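You operate a simulated robot arm through the tools that you are given. There is no shell and no other tool.

The job below is to be done with a simulated two-armed robot. You get a single attempt, and the scene is never put back.

JOB
Test sample card 27 on the meter and sort it by the reading.
Fine: Under 40 s goes in the WORN tray, else in the GOOD tray, both on the fabric table. Leave the red clamp open.

Only the result counts: the job must be done as asked and must still hold three seconds after the hand-in. Knocking over, shifting, dropping, spilling or breaking anything else fails it.

ROBOT AND FRAMES
Two 7-joint arms with fingered hands on one trunk that stands fixed in place. Base frame: the origin is at the foot of the trunk, x ahead of it, y to its left, z up; the work surface is at about z = 880. Readings come in mm, degrees, newtons and seconds.
The left shoulder is at [70, 166, 1193], the right one opposite. With the tool pointing down near the work surface each hand reaches from about 460 to 960 mm from the base axis, measured 20 degrees to its own side. Payload 4.1 kg a hand.
The tool frame of a hand sits at the grasp point between the pads (the TCP): z along the fingers, y along the line on which they close. The tips reach 32 mm beyond it. Largest opening 108 mm; the body of the gripper starts 38 mm behind the TCP. The gripper is a hand of 4 fingers: y runs from the thumb to the fingers, the wrist lies at [-16, -108, -186] in the tool frame, and closing takes about 1.5 s.
Orientation is told as [roll, pitch, yaw] about the base's x, y, z axes, in that order, counted from this pose: with the fingers straight down and the wrist toward the robot, the tool's x, y and z point along [0, 1, 0], [1, 0, 0] and [0, 0, -1] of the base frame.

CONTROLS
- The arms move only by the tool play_rows. It takes "left_commands", "right_commands" or both (then of equal length, played together; a hand with none holds still); each is a list of rows, each an object of numbers (a shift or turn left out is 0, a gripper value left out holds the last): "dx", "dy", "dz": the shift along the tool's x, y, z in units of 25 mm (1.0 is 25 mm); "wx", "wy", "wz": the turn, a rotation vector about the tool's x, y, z in units of 5 degrees (1.0 is 5 degrees). In form: [{"dx": .., "dy": .., "dz": .., "wx": .., "wy": .., "wz": ..}, ...]. A call has 1 to 20 rows; each row shifts and turns the commanded pose from where the row before left it, along the tool's axes as they then stand. "left_fingers" and "right_fingers" are, for a hand that has rows, the gripper command, from -1 (shut) to 1 (fully open), values between in proportion, set as the call begins (left out, the last holds). A call with a number of a shift or a turn outside -1 to 1 is refused whole. Rows are played at 5 a second. More than 50 mm and 8.6 degrees between two rows, or a gripper value outside its range, and nothing of the call is played. Where a pose cannot be reached the arm comes as near as it can. A force on the tool above 40 N (or 10 N above the force at the start of the call, whichever is more), or a blocked arm, ends the call early, and 0.2 s more pass. Each finger travels about 45 mm/s and halts on what it meets, pressing with about 33 N; the grip force reading is that of the motor and also rises with nothing between the fingers. The clock runs only during rows and for 0.2 s after the last one: add rows that do not move to give the fingers time. It gives the time, the measured TCP pose, the force on the tool (base axes), the opening and the grip force at its end, in the units of the frame above (readings bear some noise), with the torque about the TCP (base axes, N m) and any sound that the robot's microphone picked up.
- Cameras (640 x 400 px; columns grow to the right, rows downward): "scene" is now at [138.5, -55.9, 1432.3]; the picture's right is [-0.44, -0.90, 0.00], its down [-0.44, 0.22, -0.87] and it looks along [0.78, -0.38, -0.49] (base axes); focal length 314 px, centre (320, 200). "left" rides on the left gripper at [-64, -93, -132] in its tool frame; the picture's right is [-0.80, -0.28, 0.53], its down [0.55, -0.71, 0.45] and it looks along [0.25, 0.65, 0.72] (tool axes); focal length 247 px, centre (320, 200). "right" rides on the right gripper at [64, -93, -132] in its tool frame; the picture's right is [-0.80, 0.28, -0.53], its down [-0.55, -0.71, 0.45] and it looks along [-0.25, 0.65, 0.72] (tool axes); focal length 247 px, centre (320, 200). There is no depth. A picture from a camera that has moved, and an enlarged one, comes with that camera's place and axes in the base frame and with its lens. The place of the scene camera against the robot may be out by one fixed shift of up to 25 mm in any direction.
- capture(camera): a new picture of that camera. No time passes.
- lift_body(by): slides the trunk up (or, below 0, down) by that many mm; the arms and the scene camera ride with it, the base frame stays. It gives what a move gives, with no picture.
- set_grasp(shape, hand): the hand has 4 fingers and takes this shape, open, in about a second: jaw (thumb against the fingers, like two jaws); tri (thumb and two fingers); tip (a fingertip pinch); poke (one finger out to press); point (the index stretched); flat (the hand flat); cup (the hand cupped); fist (a fist). The gripper value then closes the fingers along that shape, each until it touches; the sizes above hold for jaw. It gives what a move gives, with no picture.
- pan_tilt(pan, tilt): turns the head with the scene camera to pan (to the left, within 86 degrees either way) and tilt (down, from -29 to 69), counted from straight ahead of the robot. It gives what a move gives.
- enlarge(camera, box): a new picture of the part [left, top, right, bottom] of that camera's present view, enlarged. No time passes.
- job_done(): hands the job in; it is judged then, once.

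Nothing tells you positions but the pictures and the camera data. Unless the task says otherwise, let go and move clear before handing in.

The tools are called after "Emit:" as a command line: name --argument value ..., lists and objects as JSON in quotes. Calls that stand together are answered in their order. play_rows: Moves the arms, as the interface text tells. Its arguments: {"type":"object","properties":{"left_commands":{"type":"array","items":{"type":"object","properties":{"dx":{"type":"number"},"dy":{"type":"number"},"dz":{"type":"number"},"wx":{"type":"number"},"wy":{"type":"number"},"wz":{"type":"number"}}}},"left_fingers":{"type":"number"},"right_commands":{"type":"array","items":{"type":"object","properties":{"dx":{"type":"number"},"dy":{"type":"number"},"dz":{"type":"number"},"wx":{"type":"number"},"wy":{"type":"number"},"wz":{"type":"number"}}}},"right_fingers":{"type":"number"}},"required":[]} The other tools are called the same way: lift_body (by) slides the trunk up or down; set_grasp (shape, hand) gives the hand a shape; pan_tilt (pan, tilt) turns the head that bears the scene camera; capture (camera) takes a picture; enlarge (camera, box) takes an enlarged picture of a part of a camera's view; job_done () hands the job in.

At the start:

```text
time: 0.0
left_tcp_pos: [693.8, -16.0, 1224.1]
left_tool_rot: [0.0, 0.0, 0.0]
left_force: [-0.9, -0.1, 0.1]
left_moment: [-0.04, -0.07, -0.03]
left_finger_gap: 107.8
left_gripper_force: 0.1
left_shape: jaw
right_tcp_pos: [347.7, -339.3, 1281.4]
right_tool_rot: [0.1, 0.0, 0.0]
right_force: [0.7, -0.7, 0.8]
right_moment: [-0.01, 0.01, 0.0]
right_finger_gap: 107.8
right_gripper_force: 0.0
right_shape: jaw
trunk travel left (down, up): [-700.0, 240.0]
head pan, tilt: [-26.2, 29.2]
```

scene: 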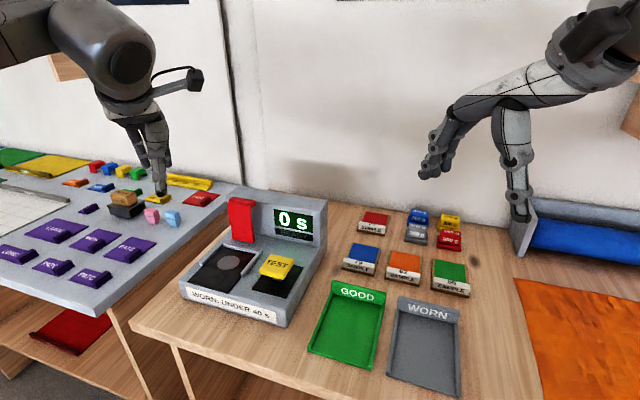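
right: 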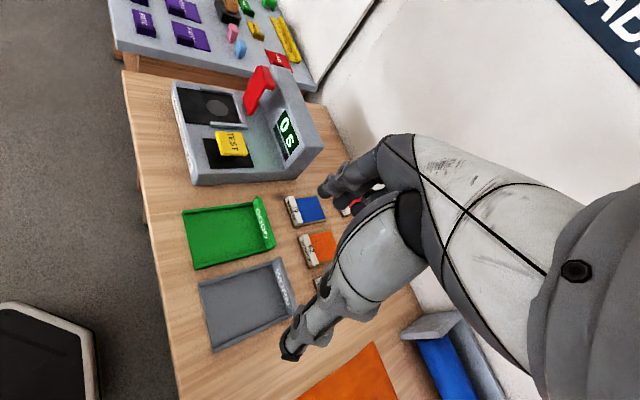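
left: 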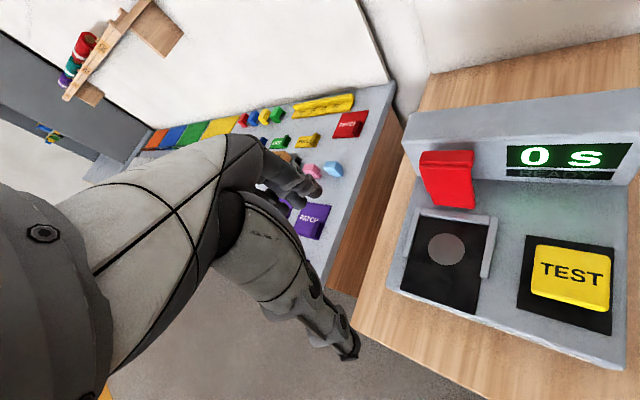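

I see a meter with a red clamp, a TEST button, sample cards and GOOD/WORN trays. First I'll look closer to find card 27 and read the labels.

Emit:
enlarge --camera "scene" --box '[320, 190, 500, 310]'

Emit:
enlarge --camera "scene" --box '[170, 180, 350, 340]'

Emit:
enlarge --camera "right" --box '[160, 60, 400, 360]'

```text
3.33 times, centred on (410, 250) of scene
camera zoom: at [138.5, -55.9, 1432.3], right [-0.44, -0.9, 0.0], down [-0.44, 0.22, -0.87], along [0.78, -0.38, -0.49], focal length 1045 px, centre (20, 33)
```

zoom: 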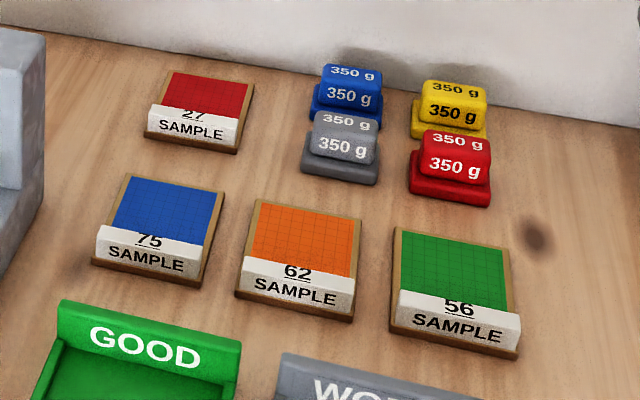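

```text
2.50 times, centred on (260, 260) of scene
camera zoom: at [138.5, -55.9, 1432.3], right [-0.44, -0.9, 0.0], down [-0.44, 0.22, -0.87], along [0.78, -0.38, -0.49], focal length 784 px, centre (470, 50)
```

zoom: 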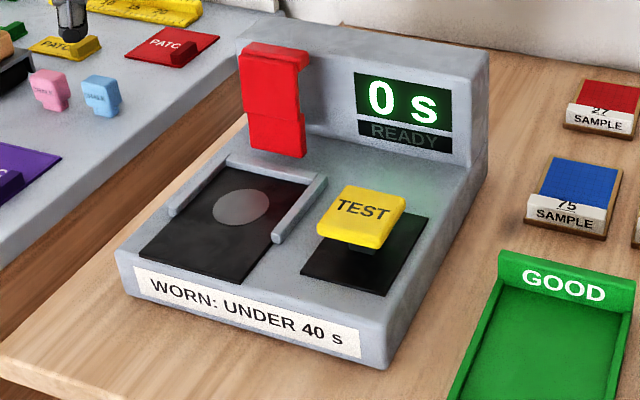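

```text
1.33 times, centred on (280, 210) of right
camera zoom: at [256.3, -275.0, 1413.7], right [0.28, -0.8, 0.53], down [-0.71, -0.55, -0.45], along [0.65, -0.25, -0.72], focal length 329 px, centre (373, 187)
```

zoom: 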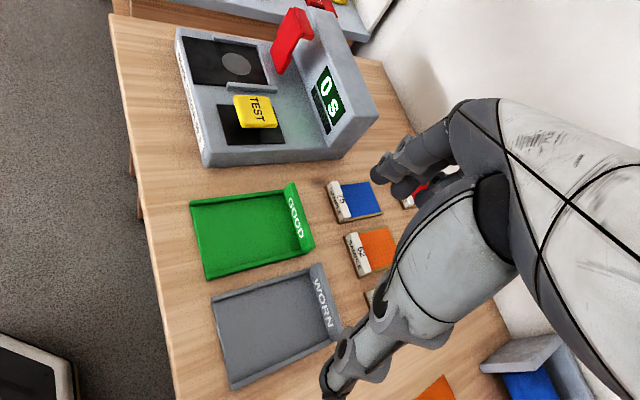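

Card 27 is the red one at the back of the right table; the meter has a card plate with rails, a red clamp lever and a TEST button (roughly at [642,-187,977]). I'll move the right hand to look at card 27 with its camera.

Emit:
play_rows --right_commands '[{"dx": -0.963, "dy": 0.788, "dz": 0.686}, {"dx": -0.963, "dy": 0.788, "dz": 0.686}, {"dx": -0.963, "dy": 0.788, "dz": 0.686}, {"dx": -0.963, "dy": 0.788, "dz": 0.686}, {"dx": -0.963, "dy": 0.788, "dz": 0.686}, {"dx": -0.963, "dy": 0.788, "dz": 0.686}, {"dx": -0.963, "dy": 0.788, "dz": 0.686}, {"dx": -0.963, "dy": 0.788, "dz": 0.686}, {"dx": -0.963, "dy": 0.788, "dz": 0.686}, {"dx": -0.963, "dy": 0.788, "dz": 0.686}, {"dx": -0.963, "dy": 0.788, "dz": 0.686}, {"dx": -0.963, "dy": 0.788, "dz": 0.686}, {"dx": -0.963, "dy": 0.788, "dz": 0.686}, {}]'

Emit:
capture --camera "right"

Emit:
capture --camera "scene"

```text
time: 3.0
left_tcp_pos: [694.0, -15.0, 1224.0]
left_tool_rot: [0.0, 0.0, 0.1]
left_force: [-0.6, 0.5, -0.5]
left_moment: [0.01, -0.01, -0.01]
left_finger_gap: 107.5
left_gripper_force: 0.1
left_shape: jaw
right_tcp_pos: [536.8, -530.3, 1118.4]
right_tool_rot: [0.2, 0.2, -0.6]
right_force: [0.0, 0.7, -0.4]
right_moment: [-0.03, 0.01, 0.02]
right_finger_gap: 107.7
right_gripper_force: 0.1
right_shape: jaw
right hand out of reach, approached as far as the arm can: row 9, 10, 11, 12, 13
trunk travel left (down, up): [-700.0, 240.0]
head pan, tilt: [-26.2, 29.2]
```

```text
taken
camera right: at [446.0, -466.0, 1249.8], right [0.28, -0.8, 0.53], down [-0.71, -0.54, -0.45], along [0.64, -0.25, -0.72], focal length 247 px, centre (320, 200)
```

right: 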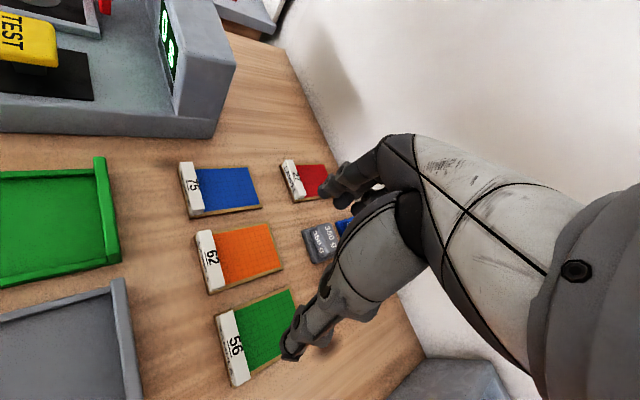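

```text
taken
camera scene: at [138.8, -55.3, 1432.2], right [-0.44, -0.9, 0.0], down [-0.44, 0.21, -0.87], along [0.78, -0.38, -0.49], focal length 314 px, centre (320, 200)
```

scene: 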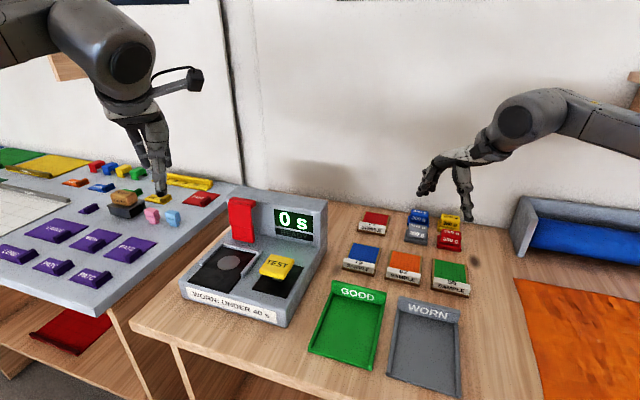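

The table stands turned about 45° (cards face the robot along [0.7,-0.7]); card 27 is near [783,-547]. I'll yaw the right hand by -45° first and see where the pose lands.

Emit:
play_rows --right_commands '[{"wz": 1}, {"wz": 1}, {"wz": 1}, {"wz": 1}, {"wz": 1}, {"wz": 1}, {"wz": 1}, {"wz": 1}, {"wz": 1}, {}]'

Emit:
capture --camera "right"

```text
time: 5.2
left_tcp_pos: [692.3, -16.7, 1224.3]
left_tool_rot: [0.0, 0.1, 0.0]
left_force: [0.0, 1.0, -0.6]
left_moment: [-0.02, 0.0, 0.02]
left_finger_gap: 107.5
left_gripper_force: 0.0
left_shape: jaw
right_tcp_pos: [537.5, -530.6, 1118.2]
right_tool_rot: [0.0, 0.0, -45.1]
right_force: [0.8, -0.4, 0.3]
right_moment: [-0.01, -0.01, 0.01]
right_finger_gap: 107.8
right_gripper_force: 0.2
right_shape: jaw
trunk travel left (down, up): [-700.0, 240.0]
head pan, tilt: [-26.2, 29.2]
```

```text
taken
camera right: at [518.6, -419.8, 1249.5], right [-0.36, -0.76, 0.53], down [-0.89, 0.11, -0.45], along [0.28, -0.64, -0.72], focal length 247 px, centre (320, 200)
```

right: 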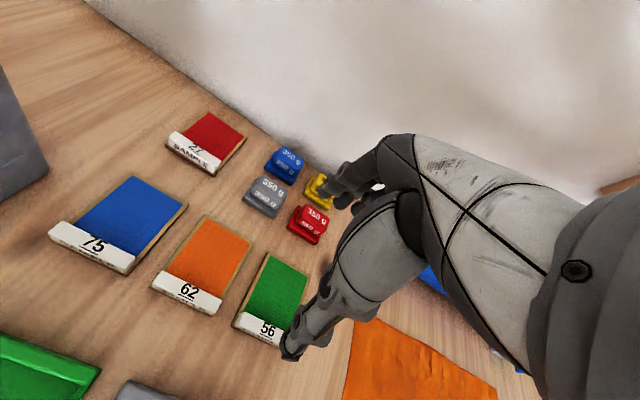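

The yaw worked and the card is visible. Moving closer to card 27 for a detailed look.

Emit:
play_rows --right_commands '[{"dx": 0.528, "dy": 0.434, "dz": 0.88}, {"dx": 0.528, "dy": 0.434, "dz": 0.88}, {"dx": 0.528, "dy": 0.434, "dz": 0.88}, {"dx": 0.528, "dy": 0.434, "dz": 0.88}, {"dx": 0.528, "dy": 0.434, "dz": 0.88}, {}]'

Emit:
capture --camera "right"

Emit:
enlarge --camera "right" --box '[180, 60, 380, 185]'

```text
time: 6.6
left_tcp_pos: [692.7, -15.3, 1224.1]
left_tool_rot: [0.1, -0.1, 0.0]
left_force: [-0.2, -0.4, -0.1]
left_moment: [0.02, 0.0, -0.02]
left_finger_gap: 107.5
left_gripper_force: 0.0
left_shape: jaw
right_tcp_pos: [622.7, -523.1, 1007.1]
right_tool_rot: [0.0, 0.1, -45.0]
right_force: [-0.8, -0.5, 0.2]
right_moment: [0.01, -0.01, 0.0]
right_finger_gap: 107.9
right_gripper_force: 0.0
right_shape: jaw
trunk travel left (down, up): [-700.0, 240.0]
head pan, tilt: [-26.2, 29.2]
```

```text
taken
camera right: at [602.6, -412.0, 1139.6], right [-0.36, -0.76, 0.53], down [-0.89, 0.11, -0.45], along [0.28, -0.64, -0.72], focal length 247 px, centre (320, 200)
```

right: 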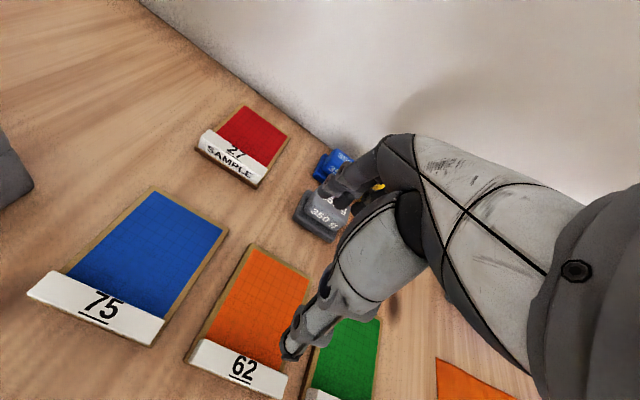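

```text
3.20 times, centred on (280, 122) of right
camera zoom: at [602.6, -412.0, 1139.6], right [-0.36, -0.76, 0.53], down [-0.89, 0.11, -0.45], along [0.28, -0.64, -0.72], focal length 790 px, centre (448, 448)
```

zoom: 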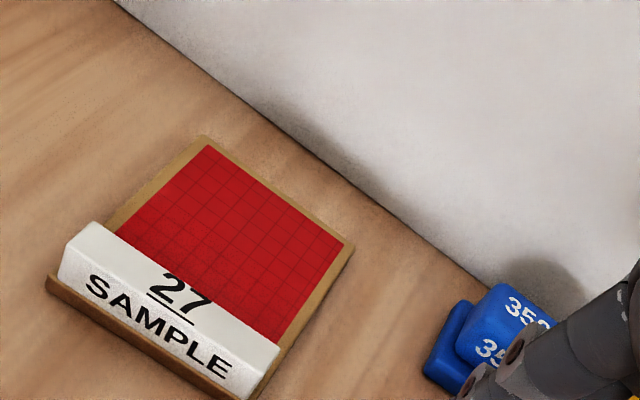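

Card 27 is about 76 x 115 mm with a raised white tab (centre about tool-offset [101,104], top near z≈904). Before picking, I study the meter from the left camera and scene.

Emit:
enlarge --camera "left" --box '[380, 80, 640, 380]'

Emit:
enlarge --camera "scene" --box '[170, 180, 340, 340]'

Emit:
enlarge --camera "scene" --box '[300, 200, 480, 400]'

```text
1.33 times, centred on (510, 230) of left
camera zoom: at [600.7, -80.6, 1356.4], right [-0.28, -0.8, -0.53], down [-0.71, 0.55, -0.45], along [0.65, 0.25, -0.72], focal length 329 px, centre (67, 160)
```

zoom: 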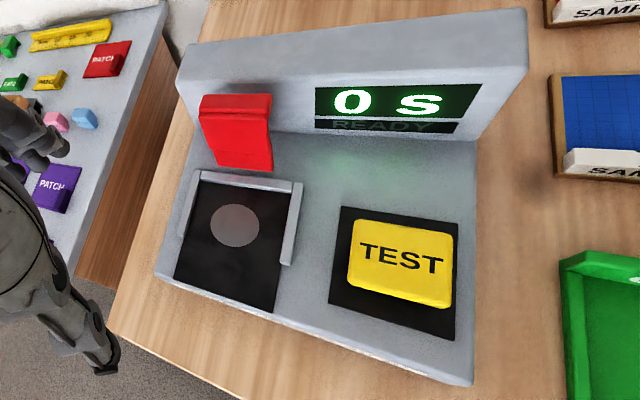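

```text
2.50 times, centred on (255, 260) of scene
camera zoom: at [137.7, -55.9, 1432.4], right [-0.44, -0.9, 0.0], down [-0.44, 0.22, -0.87], along [0.78, -0.38, -0.49], focal length 784 px, centre (482, 50)
```

zoom: 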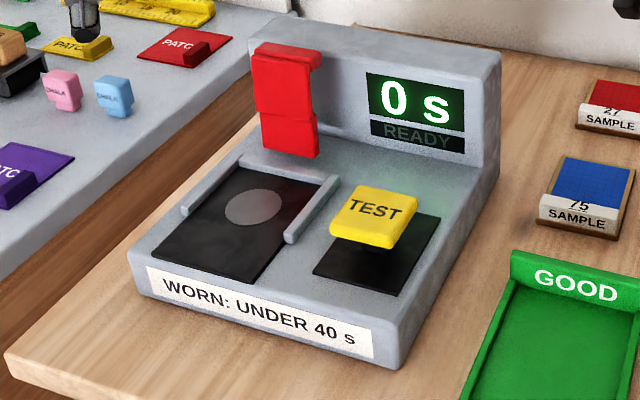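

```text
2.00 times, centred on (390, 300) of scene
camera zoom: at [137.7, -55.9, 1432.4], right [-0.44, -0.9, 0.0], down [-0.44, 0.22, -0.87], along [0.78, -0.38, -0.49], focal length 627 px, centre (180, 0)
```

zoom: 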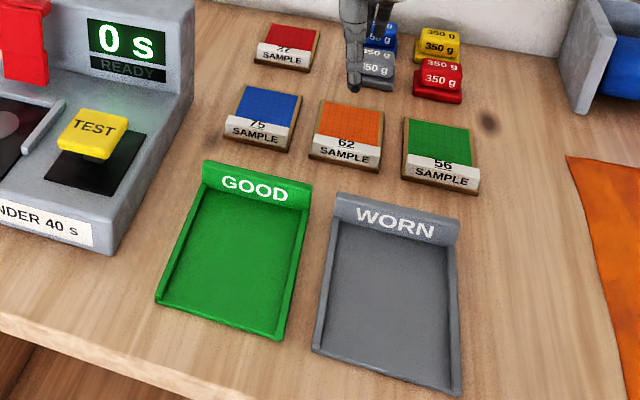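

The meter is also turned 45°, with the clamp as a red flap at the back of the card plate. I'll bring the left hand round to a closer view of the clamp, plate and button.

Emit:
play_rows --left_commands '[{"wz": 1}, {"wz": 1}, {"wz": 1}, {"wz": 1}, {"wz": 1}, {"wz": 1}, {"wz": 1}, {"wz": 1}, {"wz": 1}, {"dx": 0.38, "dy": 0.299, "dz": 0.937}, {"dx": 0.38, "dy": 0.299, "dz": 0.937}, {"dx": 0.38, "dy": 0.299, "dz": 0.937}, {"dx": 0.38, "dy": 0.299, "dz": 0.937}, {"dx": 0.38, "dy": 0.299, "dz": 0.937}, {"dx": 0.38, "dy": 0.299, "dz": 0.937}, {"dx": 0.38, "dy": 0.299, "dz": 0.937}, {}]'

Emit:
capture --camera "left"

Emit:
capture --camera "scene"

```text
time: 10.2
left_tcp_pos: [694.1, -17.4, 1224.8]
left_tool_rot: [0.0, 0.0, -42.5]
left_force: [-0.4, 1.4, -0.3]
left_moment: [-0.02, 0.0, 0.01]
left_finger_gap: 107.6
left_gripper_force: 0.0
left_shape: jaw
left hand out of reach, approached as far as the arm can: row 10, 11, 12, 13, 14, 15, 16
right_tcp_pos: [622.7, -523.6, 1006.9]
right_tool_rot: [0.1, 0.1, -44.9]
right_force: [0.6, -0.1, 0.5]
right_moment: [-0.05, 0.0, -0.01]
right_finger_gap: 107.5
right_gripper_force: 0.1
right_shape: jaw
trunk travel left (down, up): [-700.0, 240.0]
head pan, tilt: [-26.2, 29.2]
```

```text
taken
camera left: at [582.5, -1.1, 1356.3], right [-0.75, -0.4, -0.53], down [-0.15, 0.88, -0.45], along [0.65, -0.26, -0.72], focal length 247 px, centre (320, 200)
```

left: 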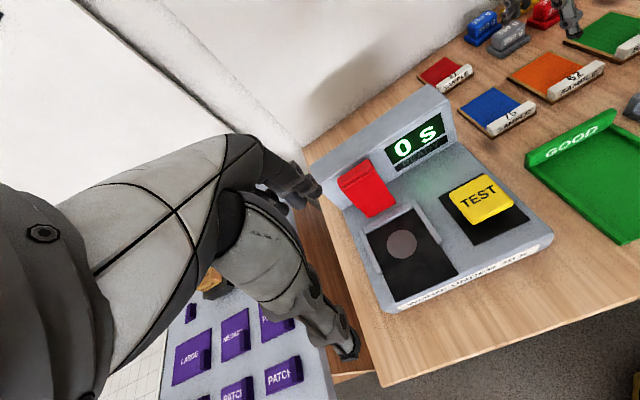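

```text
taken
camera scene: at [138.6, -56.0, 1432.2], right [-0.44, -0.9, 0.0], down [-0.44, 0.22, -0.87], along [0.78, -0.38, -0.49], focal length 314 px, centre (320, 200)
```

scene: 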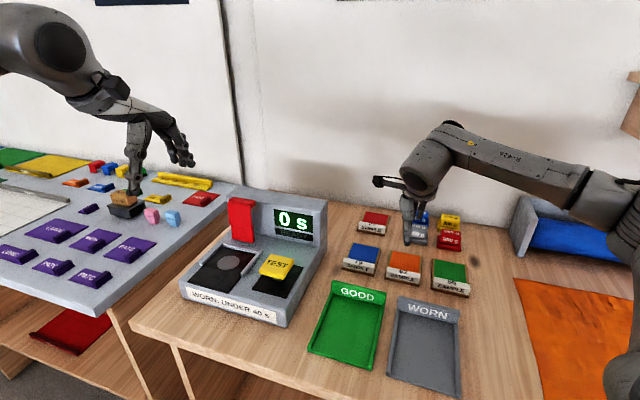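

The left arm can't keep the table's yaw here, so I'll retreat it to the left and inspect the meter with the right hand instead.

Emit:
play_rows --left_commands '[{"wz": -1}, {"wz": -1}, {"wz": -1}, {"wz": -1}, {"wz": -1}, {"wz": -1}, {"wz": -1}, {"wz": -1}, {"wz": -0.5, "dx": 1}, {"dx": 1}, {"dx": 1}, {"dx": 1}, {"dx": 1}, {"dx": 1}, {"dx": 1}, {"dx": 1}, {"dx": 1}, {"dx": 1}, {"dx": 1}, {"dx": 1}]' --right_commands '[{"dz": -0.93}, {"dz": -0.93}, {"dz": -0.93}, {"dz": -0.93}, {}, {}, {}, {}, {}, {}, {}, {}, {}, {}, {}, {}, {}, {}, {}, {}]'

Emit:
play_rows --right_commands '[{"dx": 0.773, "dy": -0.855}, {"dx": 0.773, "dy": -0.855}, {"dx": 0.773, "dy": -0.855}, {"dx": 0.773, "dy": -0.855}, {"dx": 0.773, "dy": -0.855}, {"dx": 0.773, "dy": -0.855}, {"dx": 0.773, "dy": -0.855}, {"dx": 0.773, "dy": -0.855}, {"dx": 0.773, "dy": -0.855}, {"dx": 0.773, "dy": -0.855}, {"dx": 0.773, "dy": -0.855}, {"dx": 0.773, "dy": -0.855}, {"dx": 0.773, "dy": -0.855}, {"dx": 0.773, "dy": -0.855}, {"dx": 0.773, "dy": -0.855}, {}]'

Emit:
capture --camera "right"

Emit:
capture --camera "scene"

```text
time: 14.4
left_tcp_pos: [707.1, 283.6, 1223.3]
left_tool_rot: [-0.1, 0.1, -2.6]
left_force: [0.8, 0.8, -0.4]
left_moment: [-0.02, 0.02, 0.0]
left_finger_gap: 107.5
left_gripper_force: 0.0
left_shape: jaw
right_tcp_pos: [620.8, -521.9, 1101.0]
right_tool_rot: [-0.1, 0.0, -44.8]
right_force: [-0.1, 0.7, -0.5]
right_moment: [0.01, 0.0, -0.03]
right_finger_gap: 108.0
right_gripper_force: 0.1
right_shape: jaw
trunk travel left (down, up): [-700.0, 240.0]
head pan, tilt: [-26.2, 29.2]
```

```text
time: 17.8
left_tcp_pos: [709.0, 282.5, 1224.5]
left_tool_rot: [0.0, 0.0, -2.5]
left_force: [-0.9, -0.2, 0.2]
left_moment: [0.0, -0.04, -0.03]
left_finger_gap: 107.7
left_gripper_force: 0.1
left_shape: jaw
right_tcp_pos: [602.5, -90.5, 1100.1]
right_tool_rot: [0.0, 0.1, -45.0]
right_force: [-1.1, -0.7, 0.0]
right_moment: [0.01, -0.01, 0.04]
right_finger_gap: 107.8
right_gripper_force: 0.0
right_shape: jaw
trunk travel left (down, up): [-700.0, 240.0]
head pan, tilt: [-26.2, 29.2]
```

```text
taken
camera right: at [582.2, 20.5, 1231.7], right [-0.36, -0.76, 0.53], down [-0.89, 0.11, -0.45], along [0.28, -0.63, -0.72], focal length 247 px, centre (320, 200)
```

right: 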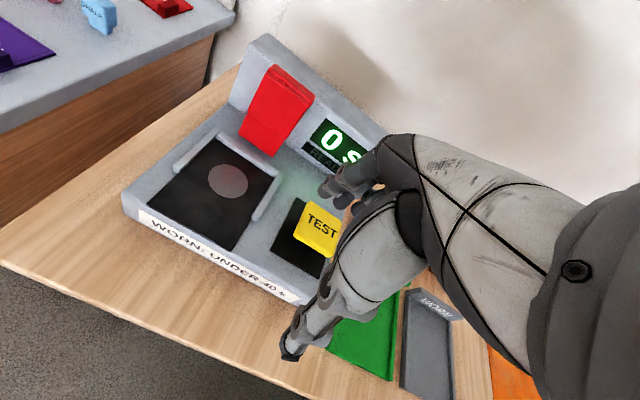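

```text
taken
camera scene: at [138.6, -56.8, 1432.2], right [-0.44, -0.9, 0.0], down [-0.44, 0.22, -0.87], along [0.78, -0.38, -0.49], focal length 314 px, centre (320, 200)
```

scene: 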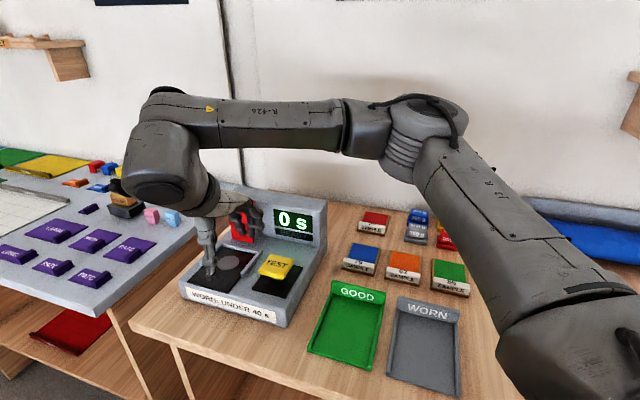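

The right hand reaches the meter well at this yaw. Zooming in on the plate, clamp and button.

Emit:
enlarge --camera "right" --box '[110, 20, 390, 195]'

Emit:
enlarge --camera "right" --box '[110, 130, 350, 280]'

```text
2.29 times, centred on (250, 108) of right
camera zoom: at [582.2, 20.5, 1231.7], right [-0.36, -0.76, 0.53], down [-0.89, 0.11, -0.45], along [0.28, -0.63, -0.72], focal length 564 px, centre (480, 411)
```

zoom: 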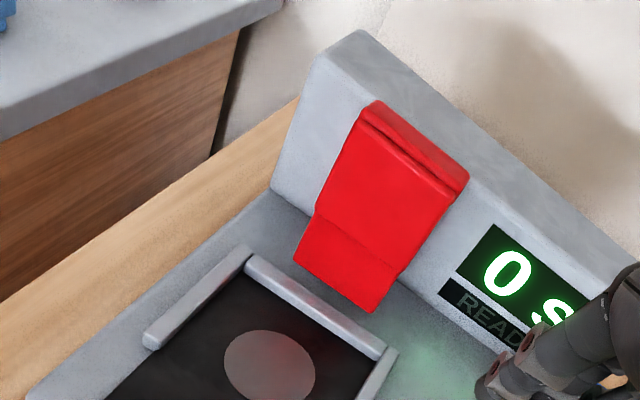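

```text
2.67 times, centred on (230, 205) of right
camera zoom: at [582.2, 20.5, 1231.7], right [-0.36, -0.76, 0.53], down [-0.89, 0.11, -0.45], along [0.28, -0.63, -0.72], focal length 659 px, centre (560, 187)
```

zoom: 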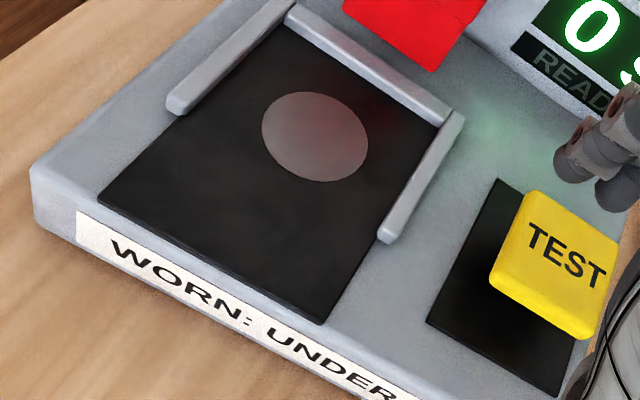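

The clamp looks like a hinged flap standing upright near the meter's back wall. I'll check it at higher zoom from all cameras.

Emit:
enlarge --camera "right" --box '[215, 50, 335, 170]'

Emit:
capture --camera "left"

Emit:
enlarge --camera "scene" --box '[200, 180, 300, 250]'

```text
3.33 times, centred on (275, 110) of right
camera zoom: at [582.2, 20.5, 1231.7], right [-0.36, -0.76, 0.53], down [-0.89, 0.11, -0.45], along [0.28, -0.63, -0.72], focal length 823 px, centre (470, 500)
```

zoom: 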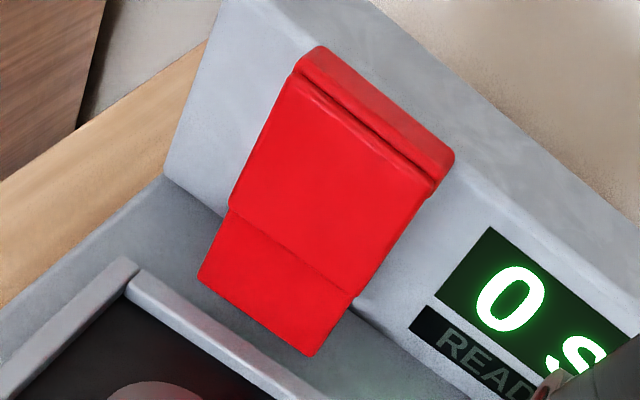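

```text
taken
camera left: at [613.2, 221.5, 1355.5], right [-0.32, -0.78, -0.53], down [-0.68, 0.58, -0.45], along [0.66, 0.22, -0.72], focal length 247 px, centre (320, 200)
```

left: 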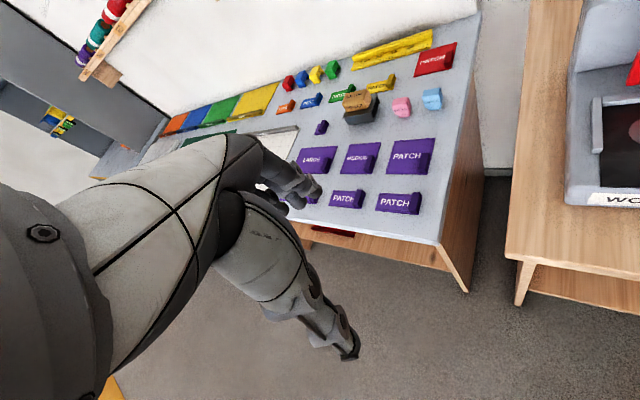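

```text
5.71 times, centred on (250, 215) of scene
camera zoom: at [138.6, -56.8, 1432.2], right [-0.44, -0.9, 0.0], down [-0.44, 0.22, -0.87], along [0.78, -0.38, -0.49], focal length 1791 px, centre (720, 114)
```

zoom: 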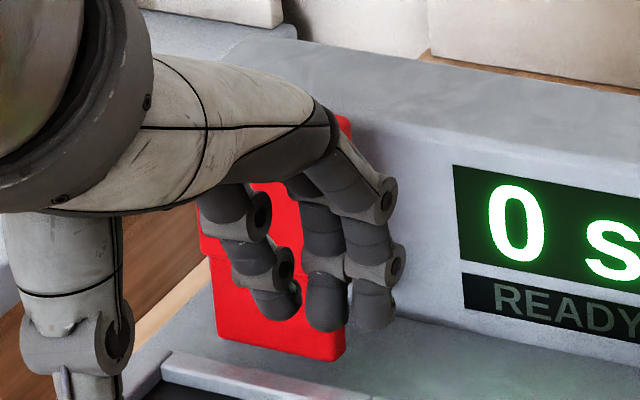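

I'll go pick card 27 first: raise, travel to above its tab, with the fingers half open.

Emit:
play_rows --right_commands '[{"dz": -0.7}, {"dz": -0.7}, {"dx": -0.4236, "dy": 0.942}, {"dx": -0.4236, "dy": 0.942}, {"dx": -0.4236, "dy": 0.942}, {"dx": -0.4236, "dy": 0.942}, {"dx": -0.4236, "dy": 0.942}, {"dx": -0.4236, "dy": 0.942}, {"dx": -0.4236, "dy": 0.942}, {"dx": -0.4236, "dy": 0.942}, {"dx": -0.4236, "dy": 0.942}, {"dx": -0.4236, "dy": 0.942}, {"dx": -0.4236, "dy": 0.942}, {"dx": -0.4236, "dy": 0.942}, {"dx": -0.4236, "dy": 0.942}, {"dx": -0.4236, "dy": 0.942}, {"dx": -0.4236, "dy": 0.942}, {"dx": -0.4236, "dy": 0.942}, {"dx": -0.4236, "dy": 0.942}, {"dx": -0.4236, "dy": 0.942}]' --right_fingers 0.1

Emit:
capture --camera "right"

Emit:
capture --camera "scene"

```text
time: 22.0
left_tcp_pos: [708.0, 283.6, 1224.2]
left_tool_rot: [0.0, 0.0, -2.5]
left_force: [0.2, 0.0, -0.4]
left_moment: [0.02, 0.0, -0.02]
left_finger_gap: 107.5
left_gripper_force: 0.0
left_shape: jaw
right_tcp_pos: [766.1, -526.3, 1134.7]
right_tool_rot: [0.1, 0.0, -44.8]
right_force: [-0.6, 0.7, -0.3]
right_moment: [0.0, 0.0, 0.0]
right_finger_gap: 59.9
right_gripper_force: 0.0
right_shape: jaw
trunk travel left (down, up): [-700.0, 240.0]
head pan, tilt: [-26.2, 29.2]
```

```text
taken
camera right: at [747.1, -414.8, 1266.9], right [-0.36, -0.76, 0.53], down [-0.89, 0.11, -0.45], along [0.28, -0.64, -0.72], focal length 247 px, centre (320, 200)
```

right: 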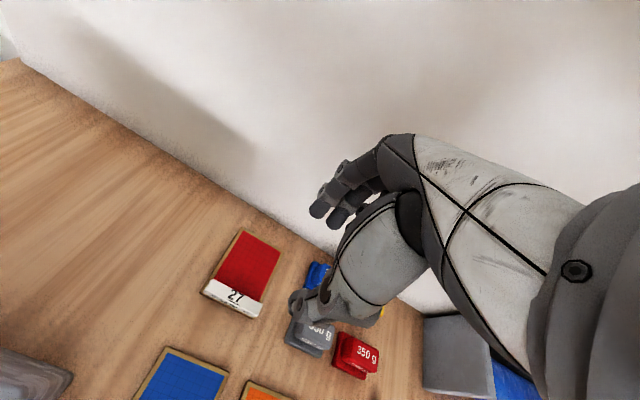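

```text
taken
camera scene: at [139.0, -56.4, 1432.2], right [-0.44, -0.9, 0.0], down [-0.44, 0.22, -0.87], along [0.78, -0.38, -0.49], focal length 314 px, centre (320, 200)
```

scene: 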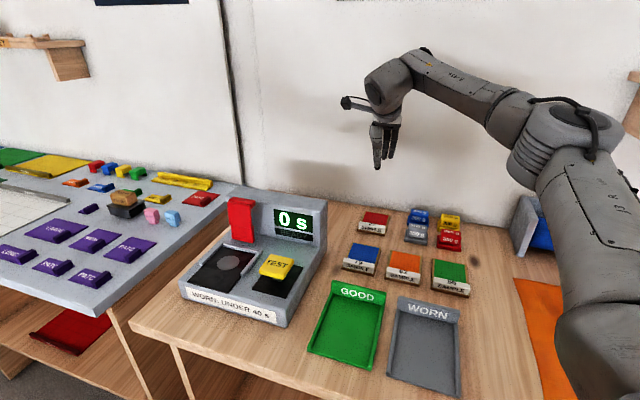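

The predicted tab position matches this view. Let me zoom for a precise check before descending.

Emit:
enlarge --camera "right" --box '[180, 210, 340, 360]'

```text
2.67 times, centred on (260, 285) of right
camera zoom: at [747.1, -414.8, 1266.9], right [-0.36, -0.76, 0.53], down [-0.89, 0.11, -0.45], along [0.28, -0.64, -0.72], focal length 659 px, centre (480, -27)
```

zoom: 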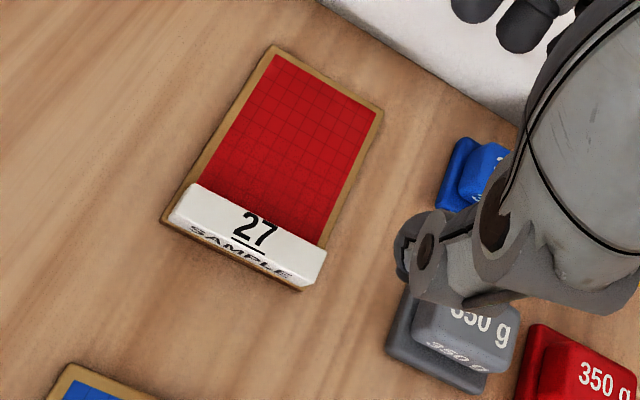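

Board top is at z≈888, tab spans b≈904–920 with top ≈910. Descending most of the way, then checking alignment.

Emit:
play_rows --right_commands '[{"dy": -0.07, "dz": 0.92}, {"dz": 0.92}, {"dz": 0.92}, {"dz": 0.92}, {"dz": 0.92}, {"dz": 0.92}, {"dz": 0.92}, {"dz": 0.92}, {}]'

Emit:
capture --camera "right"

Emit:
enlarge --camera "scene" --box '[320, 170, 480, 290]'

```text
time: 24.0
left_tcp_pos: [707.3, 282.8, 1223.2]
left_tool_rot: [0.0, 0.0, -2.4]
left_force: [-0.6, -0.2, 0.0]
left_moment: [-0.01, 0.03, -0.01]
left_finger_gap: 107.5
left_gripper_force: 0.0
left_shape: jaw
right_tcp_pos: [762.9, -523.1, 950.2]
right_tool_rot: [0.0, 0.1, -44.9]
right_force: [0.6, 0.6, 0.7]
right_moment: [0.0, 0.02, -0.02]
right_finger_gap: 59.6
right_gripper_force: 0.1
right_shape: jaw
trunk travel left (down, up): [-700.0, 240.0]
head pan, tilt: [-26.2, 29.2]
```

```text
taken
camera right: at [745.1, -411.0, 1082.2], right [-0.36, -0.76, 0.53], down [-0.89, 0.11, -0.45], along [0.28, -0.64, -0.72], focal length 247 px, centre (320, 200)
```

right: 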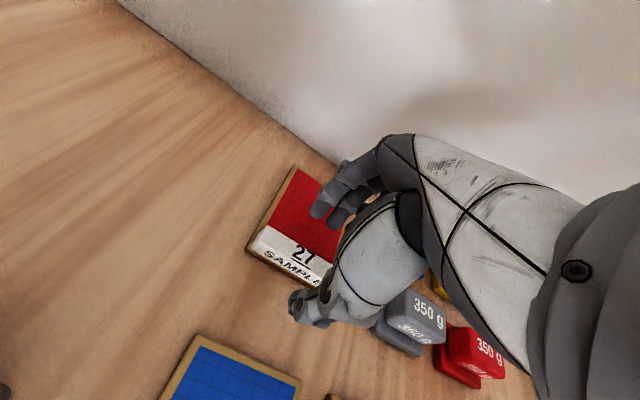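

```text
3.33 times, centred on (400, 230) of scene
camera zoom: at [138.2, -55.7, 1432.3], right [-0.44, -0.9, 0.0], down [-0.44, 0.22, -0.87], along [0.78, -0.38, -0.49], focal length 1045 px, centre (53, 100)
```

zoom: 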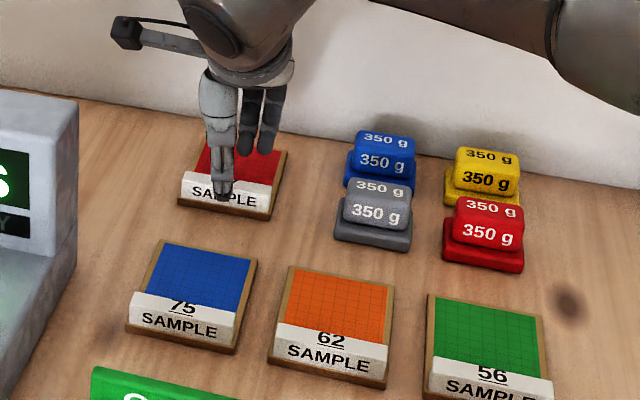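

The thumb and fingers straddle the tab. Lowering to grip height and closing.

Emit:
play_rows --right_commands '[{"dy": 0.1, "dz": 0.5}, {"dz": 0.5}, {}]'

Emit:
play_rows --right_commands '[{}, {}, {}, {}, {}, {}, {}, {}, {}, {}]' --right_fingers -1

Emit:
capture --camera "right"

Emit:
enlarge --camera "scene" --box '[320, 170, 480, 290]'

```text
time: 24.8
left_tcp_pos: [707.7, 281.4, 1224.3]
left_tool_rot: [-0.1, 0.0, -2.6]
left_force: [-0.6, -0.3, 0.2]
left_moment: [0.03, -0.01, -0.04]
left_finger_gap: 107.8
left_gripper_force: 0.0
left_shape: jaw
right_tcp_pos: [765.4, -523.6, 924.8]
right_tool_rot: [0.0, -0.1, -44.9]
right_force: [-0.4, 0.2, 0.2]
right_moment: [0.0, 0.01, -0.04]
right_finger_gap: 59.8
right_gripper_force: 0.0
right_shape: jaw
trunk travel left (down, up): [-700.0, 240.0]
head pan, tilt: [-26.2, 29.2]
```

```text
time: 27.0
left_tcp_pos: [707.9, 283.6, 1223.5]
left_tool_rot: [0.0, 0.2, -2.5]
left_force: [0.5, -0.1, 0.4]
left_moment: [0.01, 0.0, -0.02]
left_finger_gap: 107.7
left_gripper_force: 0.2
left_shape: jaw
right_tcp_pos: [765.7, -524.8, 925.8]
right_tool_rot: [-0.1, 0.1, -44.9]
right_force: [0.7, -0.1, 0.2]
right_moment: [0.0, 0.0, 0.01]
right_finger_gap: 11.4
right_gripper_force: 32.9
right_shape: jaw
trunk travel left (down, up): [-700.0, 240.0]
head pan, tilt: [-26.2, 29.2]
```

```text
taken
camera right: at [745.8, -413.9, 1057.4], right [-0.36, -0.76, 0.53], down [-0.89, 0.11, -0.45], along [0.28, -0.64, -0.72], focal length 247 px, centre (320, 200)
```

right: 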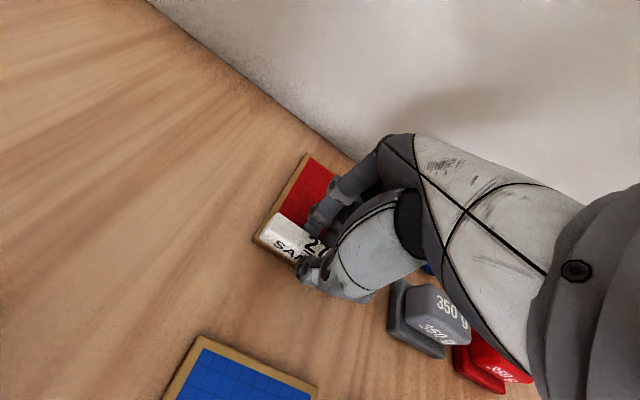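

```text
3.33 times, centred on (400, 230) of scene
camera zoom: at [138.6, -55.9, 1432.2], right [-0.44, -0.9, 0.0], down [-0.44, 0.22, -0.87], along [0.78, -0.38, -0.49], focal length 1045 px, centre (53, 100)
```

zoom: 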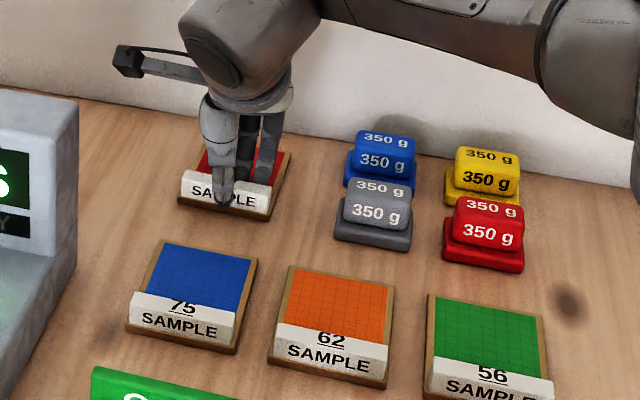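

Gripped (gap 11.4 mm, 33 N). Lifting straight up and checking the card comes along.

Emit:
play_rows --right_commands '[{"dz": -0.4}, {"dz": -0.6}, {"dz": -0.9}, {"dz": -0.9}, {"dz": -0.9}, {"dz": -0.9}, {"dz": -0.9}, {"dz": -0.9}, {"dz": -0.9}, {"dz": -0.9}, {}]'

Emit:
capture --camera "right"

Emit:
capture --camera "scene"

```text
time: 29.4
left_tcp_pos: [709.0, 283.4, 1224.4]
left_tool_rot: [0.1, 0.0, -2.6]
left_force: [0.7, -0.4, -0.4]
left_moment: [0.04, 0.03, -0.01]
left_finger_gap: 107.6
left_gripper_force: 0.1
left_shape: jaw
right_tcp_pos: [765.5, -525.7, 1132.3]
right_tool_rot: [0.0, 0.1, -44.9]
right_force: [-0.6, 0.2, -0.2]
right_moment: [0.0, 0.04, -0.03]
right_finger_gap: 11.5
right_gripper_force: 32.9
right_shape: jaw
trunk travel left (down, up): [-700.0, 240.0]
head pan, tilt: [-26.2, 29.2]
```

```text
taken
camera right: at [746.8, -414.0, 1264.0], right [-0.36, -0.76, 0.53], down [-0.89, 0.11, -0.45], along [0.28, -0.63, -0.72], focal length 247 px, centre (320, 200)
```

right: 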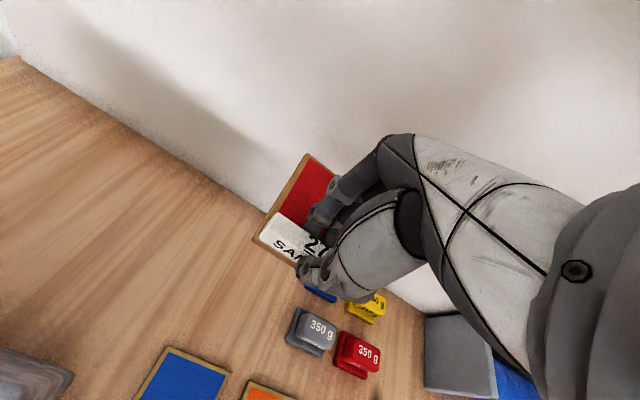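

```text
taken
camera scene: at [138.9, -56.2, 1432.2], right [-0.44, -0.9, 0.0], down [-0.44, 0.22, -0.87], along [0.78, -0.38, -0.49], focal length 314 px, centre (320, 200)
```

scene: 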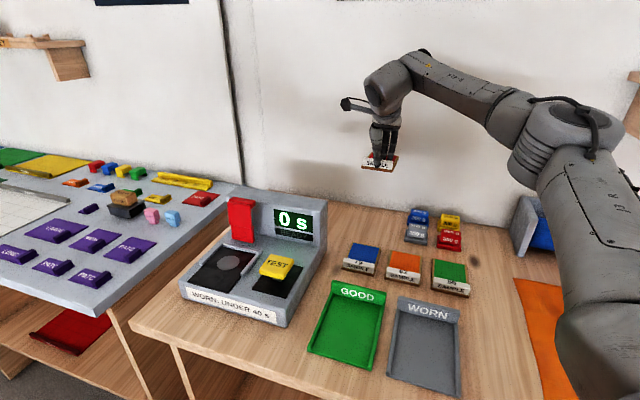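

Card 27 is securely held and level. Carrying it high over to in front of the meter plate.

Emit:
play_rows --right_commands '[{"dz": -0.8}, {"dx": 0.668, "dy": -0.969}, {"dx": 0.668, "dy": -0.969}, {"dx": 0.668, "dy": -0.969}, {"dx": 0.668, "dy": -0.969}, {"dx": 0.668, "dy": -0.969}, {"dx": 0.668, "dy": -0.969}, {"dx": 0.668, "dy": -0.969}, {"dx": 0.668, "dy": -0.969}, {"dx": 0.668, "dy": -0.969}, {"dx": 0.668, "dy": -0.969}, {"dx": 0.668, "dy": -0.969}, {"dx": 0.668, "dy": -0.969}, {"dx": 0.668, "dy": -0.969}, {"dx": 0.668, "dy": -0.969}, {"dx": 0.668, "dy": -0.969}, {"dx": 0.668, "dy": -0.969}, {"dx": 0.668, "dy": -0.969}, {}]'

Emit:
capture --camera "right"

Emit:
capture --camera "scene"

```text
time: 33.4
left_tcp_pos: [709.4, 281.8, 1221.9]
left_tool_rot: [0.1, -0.1, -2.6]
left_force: [0.3, 0.1, -0.2]
left_moment: [0.0, -0.01, 0.05]
left_finger_gap: 107.4
left_gripper_force: 0.1
left_shape: jaw
right_tcp_pos: [676.0, -32.6, 1150.3]
right_tool_rot: [0.0, 0.0, -44.9]
right_force: [-0.3, -0.7, -0.4]
right_moment: [0.01, 0.02, 0.03]
right_finger_gap: 11.2
right_gripper_force: 32.4
right_shape: jaw
trunk travel left (down, up): [-700.0, 240.0]
head pan, tilt: [-26.2, 29.2]
```

```text
taken
camera right: at [656.7, 78.0, 1281.4], right [-0.36, -0.76, 0.53], down [-0.89, 0.11, -0.45], along [0.28, -0.63, -0.72], focal length 247 px, centre (320, 200)
```

right: 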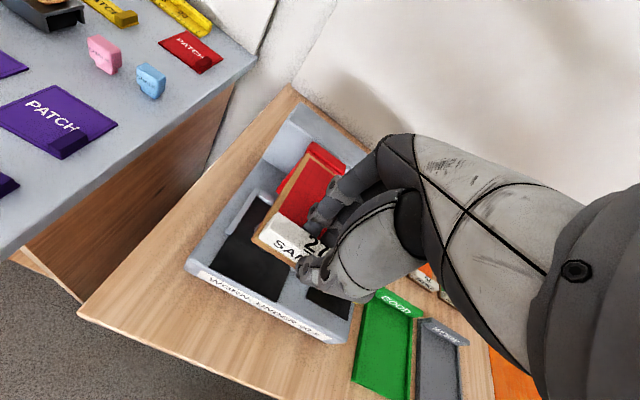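

```text
taken
camera scene: at [138.7, -56.8, 1432.2], right [-0.44, -0.9, 0.0], down [-0.44, 0.22, -0.87], along [0.78, -0.38, -0.49], focal length 314 px, centre (320, 200)
```

scene: 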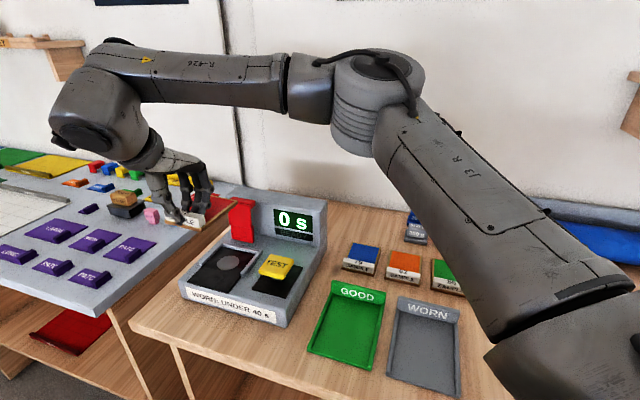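

Over the front of the plate now. Zooming to refine the plate's position from this third viewpoint.

Emit:
enlarge --camera "right" --box '[180, 90, 380, 350]'

Emit:
enlarge --camera "scene" --box '[170, 170, 330, 340]'

```text
1.54 times, centred on (280, 220) of right
camera zoom: at [656.7, 78.0, 1281.4], right [-0.36, -0.76, 0.53], down [-0.89, 0.11, -0.45], along [0.28, -0.63, -0.72], focal length 380 px, centre (382, 169)
```

zoom: 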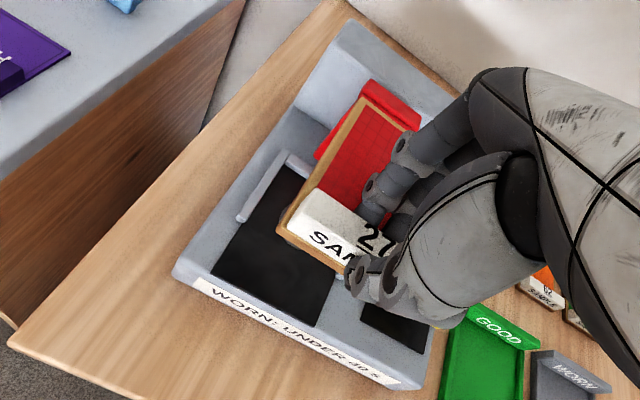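

```text
2.35 times, centred on (250, 255) of scene
camera zoom: at [138.7, -56.8, 1432.2], right [-0.44, -0.9, 0.0], down [-0.44, 0.22, -0.87], along [0.78, -0.38, -0.49], focal length 738 px, centre (485, 71)
```

zoom: 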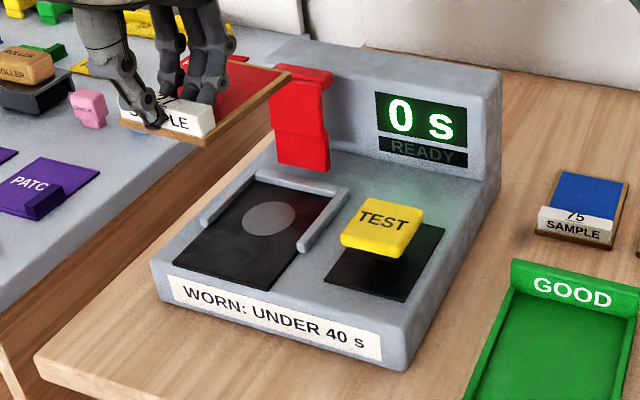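

Plate centre is a≈455, front b≈514, surface z≈936. Lowering the card to just above the plate, slightly in front of its final place.

Emit:
play_rows --right_commands '[{"dy": 0.3, "dz": 0.85}, {"dy": 0.3, "dz": 0.85}, {"dy": 0.36, "dz": 0.85}, {"dz": 0.85}, {"dz": 0.85}, {"dz": 0.85}, {"dz": 0.85}, {}]'

Emit:
capture --camera "right"

Emit:
enlarge --camera "scene" --box '[170, 170, 330, 340]'

```text
time: 35.2
left_tcp_pos: [708.4, 283.4, 1223.5]
left_tool_rot: [0.1, -0.1, -2.5]
left_force: [0.1, 0.2, 1.9]
left_moment: [-0.01, 0.0, 0.01]
left_finger_gap: 107.8
left_gripper_force: 0.0
left_shape: jaw
right_tcp_pos: [691.9, -50.3, 1001.6]
right_tool_rot: [0.0, 0.0, -44.9]
right_force: [-0.1, 0.1, -0.7]
right_moment: [0.02, 0.01, 0.02]
right_finger_gap: 11.4
right_gripper_force: 32.8
right_shape: jaw
trunk travel left (down, up): [-700.0, 240.0]
head pan, tilt: [-26.2, 29.2]
```

```text
taken
camera right: at [672.4, 60.0, 1133.7], right [-0.36, -0.76, 0.53], down [-0.89, 0.11, -0.45], along [0.28, -0.64, -0.72], focal length 247 px, centre (320, 200)
```

right: 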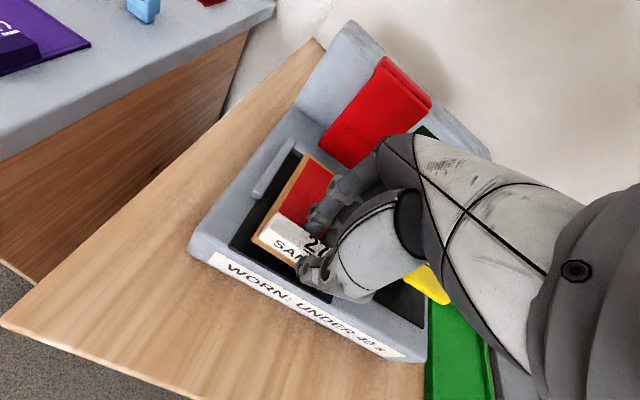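

```text
2.35 times, centred on (250, 255) of scene
camera zoom: at [138.3, -55.8, 1432.3], right [-0.44, -0.9, 0.0], down [-0.44, 0.22, -0.87], along [0.78, -0.38, -0.49], focal length 738 px, centre (485, 71)
```

zoom: 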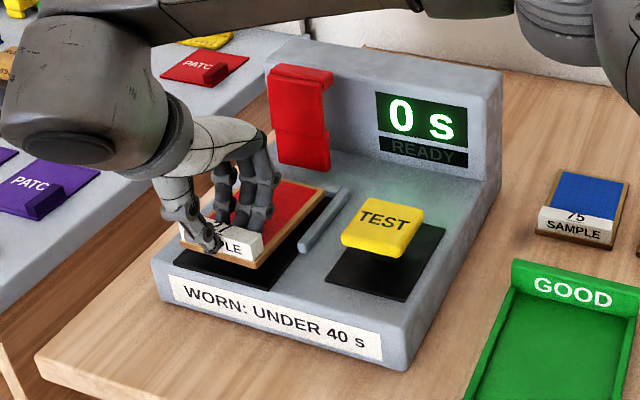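

Emit:
enlarge --camera "right" --box '[190, 80, 390, 300]'

```text
1.82 times, centred on (290, 190) of right
camera zoom: at [672.4, 60.0, 1133.7], right [-0.36, -0.76, 0.53], down [-0.89, 0.11, -0.45], along [0.28, -0.64, -0.72], focal length 449 px, centre (374, 218)
```

zoom: 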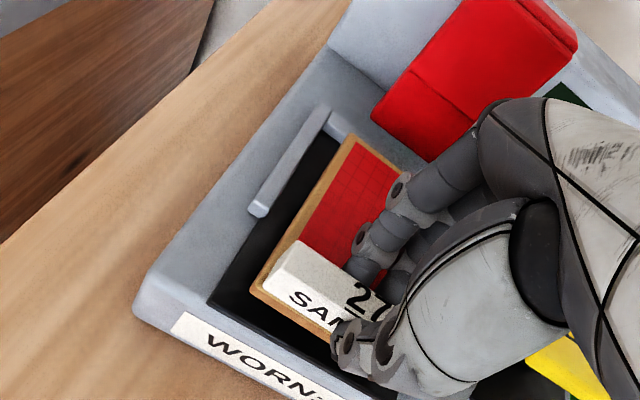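

Clearances look good. Moving 12 mm back toward the rear rail and lowering gently onto the plate.

Emit:
play_rows --right_commands '[{"dx": 0.05, "dy": 0.25, "dz": 0.2}, {"dy": 0.25, "dz": 0.2}, {"dz": 0.15}, {}]'

Emit:
play_rows --right_commands '[{"dz": 0.06}, {"dz": 0.06}, {}]'

Emit:
enlarge --camera "scene" --box '[170, 170, 330, 340]'

Emit:
enlarge --camera "right" --box '[190, 80, 390, 300]'

```text
time: 36.2
left_tcp_pos: [708.6, 282.7, 1223.2]
left_tool_rot: [0.0, 0.1, -2.5]
left_force: [0.4, 0.1, 0.2]
left_moment: [0.01, 0.0, 0.03]
left_finger_gap: 107.6
left_gripper_force: 0.1
left_shape: jaw
right_tcp_pos: [701.2, -58.2, 988.0]
right_tool_rot: [0.1, 0.0, -45.0]
right_force: [-0.3, -0.1, -0.5]
right_moment: [0.03, 0.05, -0.02]
right_finger_gap: 11.1
right_gripper_force: 33.1
right_shape: jaw
trunk travel left (down, up): [-700.0, 240.0]
head pan, tilt: [-26.2, 29.2]
```

```text
time: 37.0
left_tcp_pos: [707.6, 281.6, 1223.0]
left_tool_rot: [0.0, 0.0, -2.5]
left_force: [0.0, 0.6, 0.0]
left_moment: [0.0, 0.01, 0.0]
left_finger_gap: 107.6
left_gripper_force: 0.0
left_shape: jaw
right_tcp_pos: [700.3, -57.4, 986.2]
right_tool_rot: [0.1, 0.0, -45.0]
right_force: [-0.6, -0.1, -0.8]
right_moment: [0.0, 0.05, 0.0]
right_finger_gap: 11.2
right_gripper_force: 33.0
right_shape: jaw
trunk travel left (down, up): [-700.0, 240.0]
head pan, tilt: [-26.2, 29.2]
```

```text
2.35 times, centred on (250, 255) of scene
camera zoom: at [138.6, -55.7, 1432.2], right [-0.44, -0.9, 0.0], down [-0.44, 0.22, -0.87], along [0.78, -0.38, -0.49], focal length 738 px, centre (485, 71)
```

zoom: 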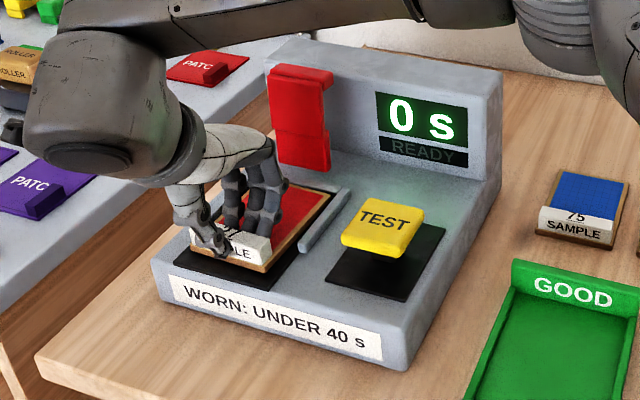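

```text
1.82 times, centred on (290, 190) of right
camera zoom: at [681.6, 52.9, 1117.8], right [-0.36, -0.76, 0.53], down [-0.89, 0.11, -0.45], along [0.28, -0.64, -0.72], focal length 449 px, centre (374, 218)
```

zoom: 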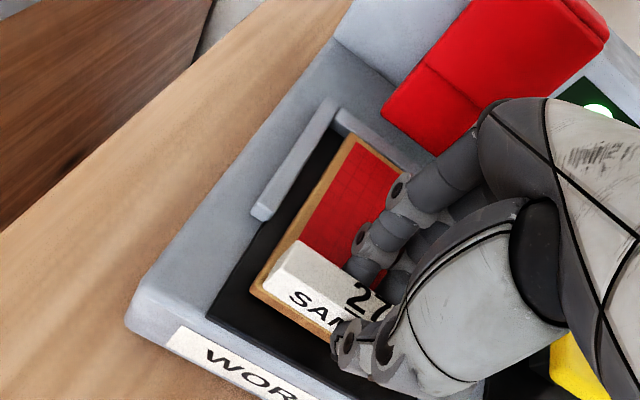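

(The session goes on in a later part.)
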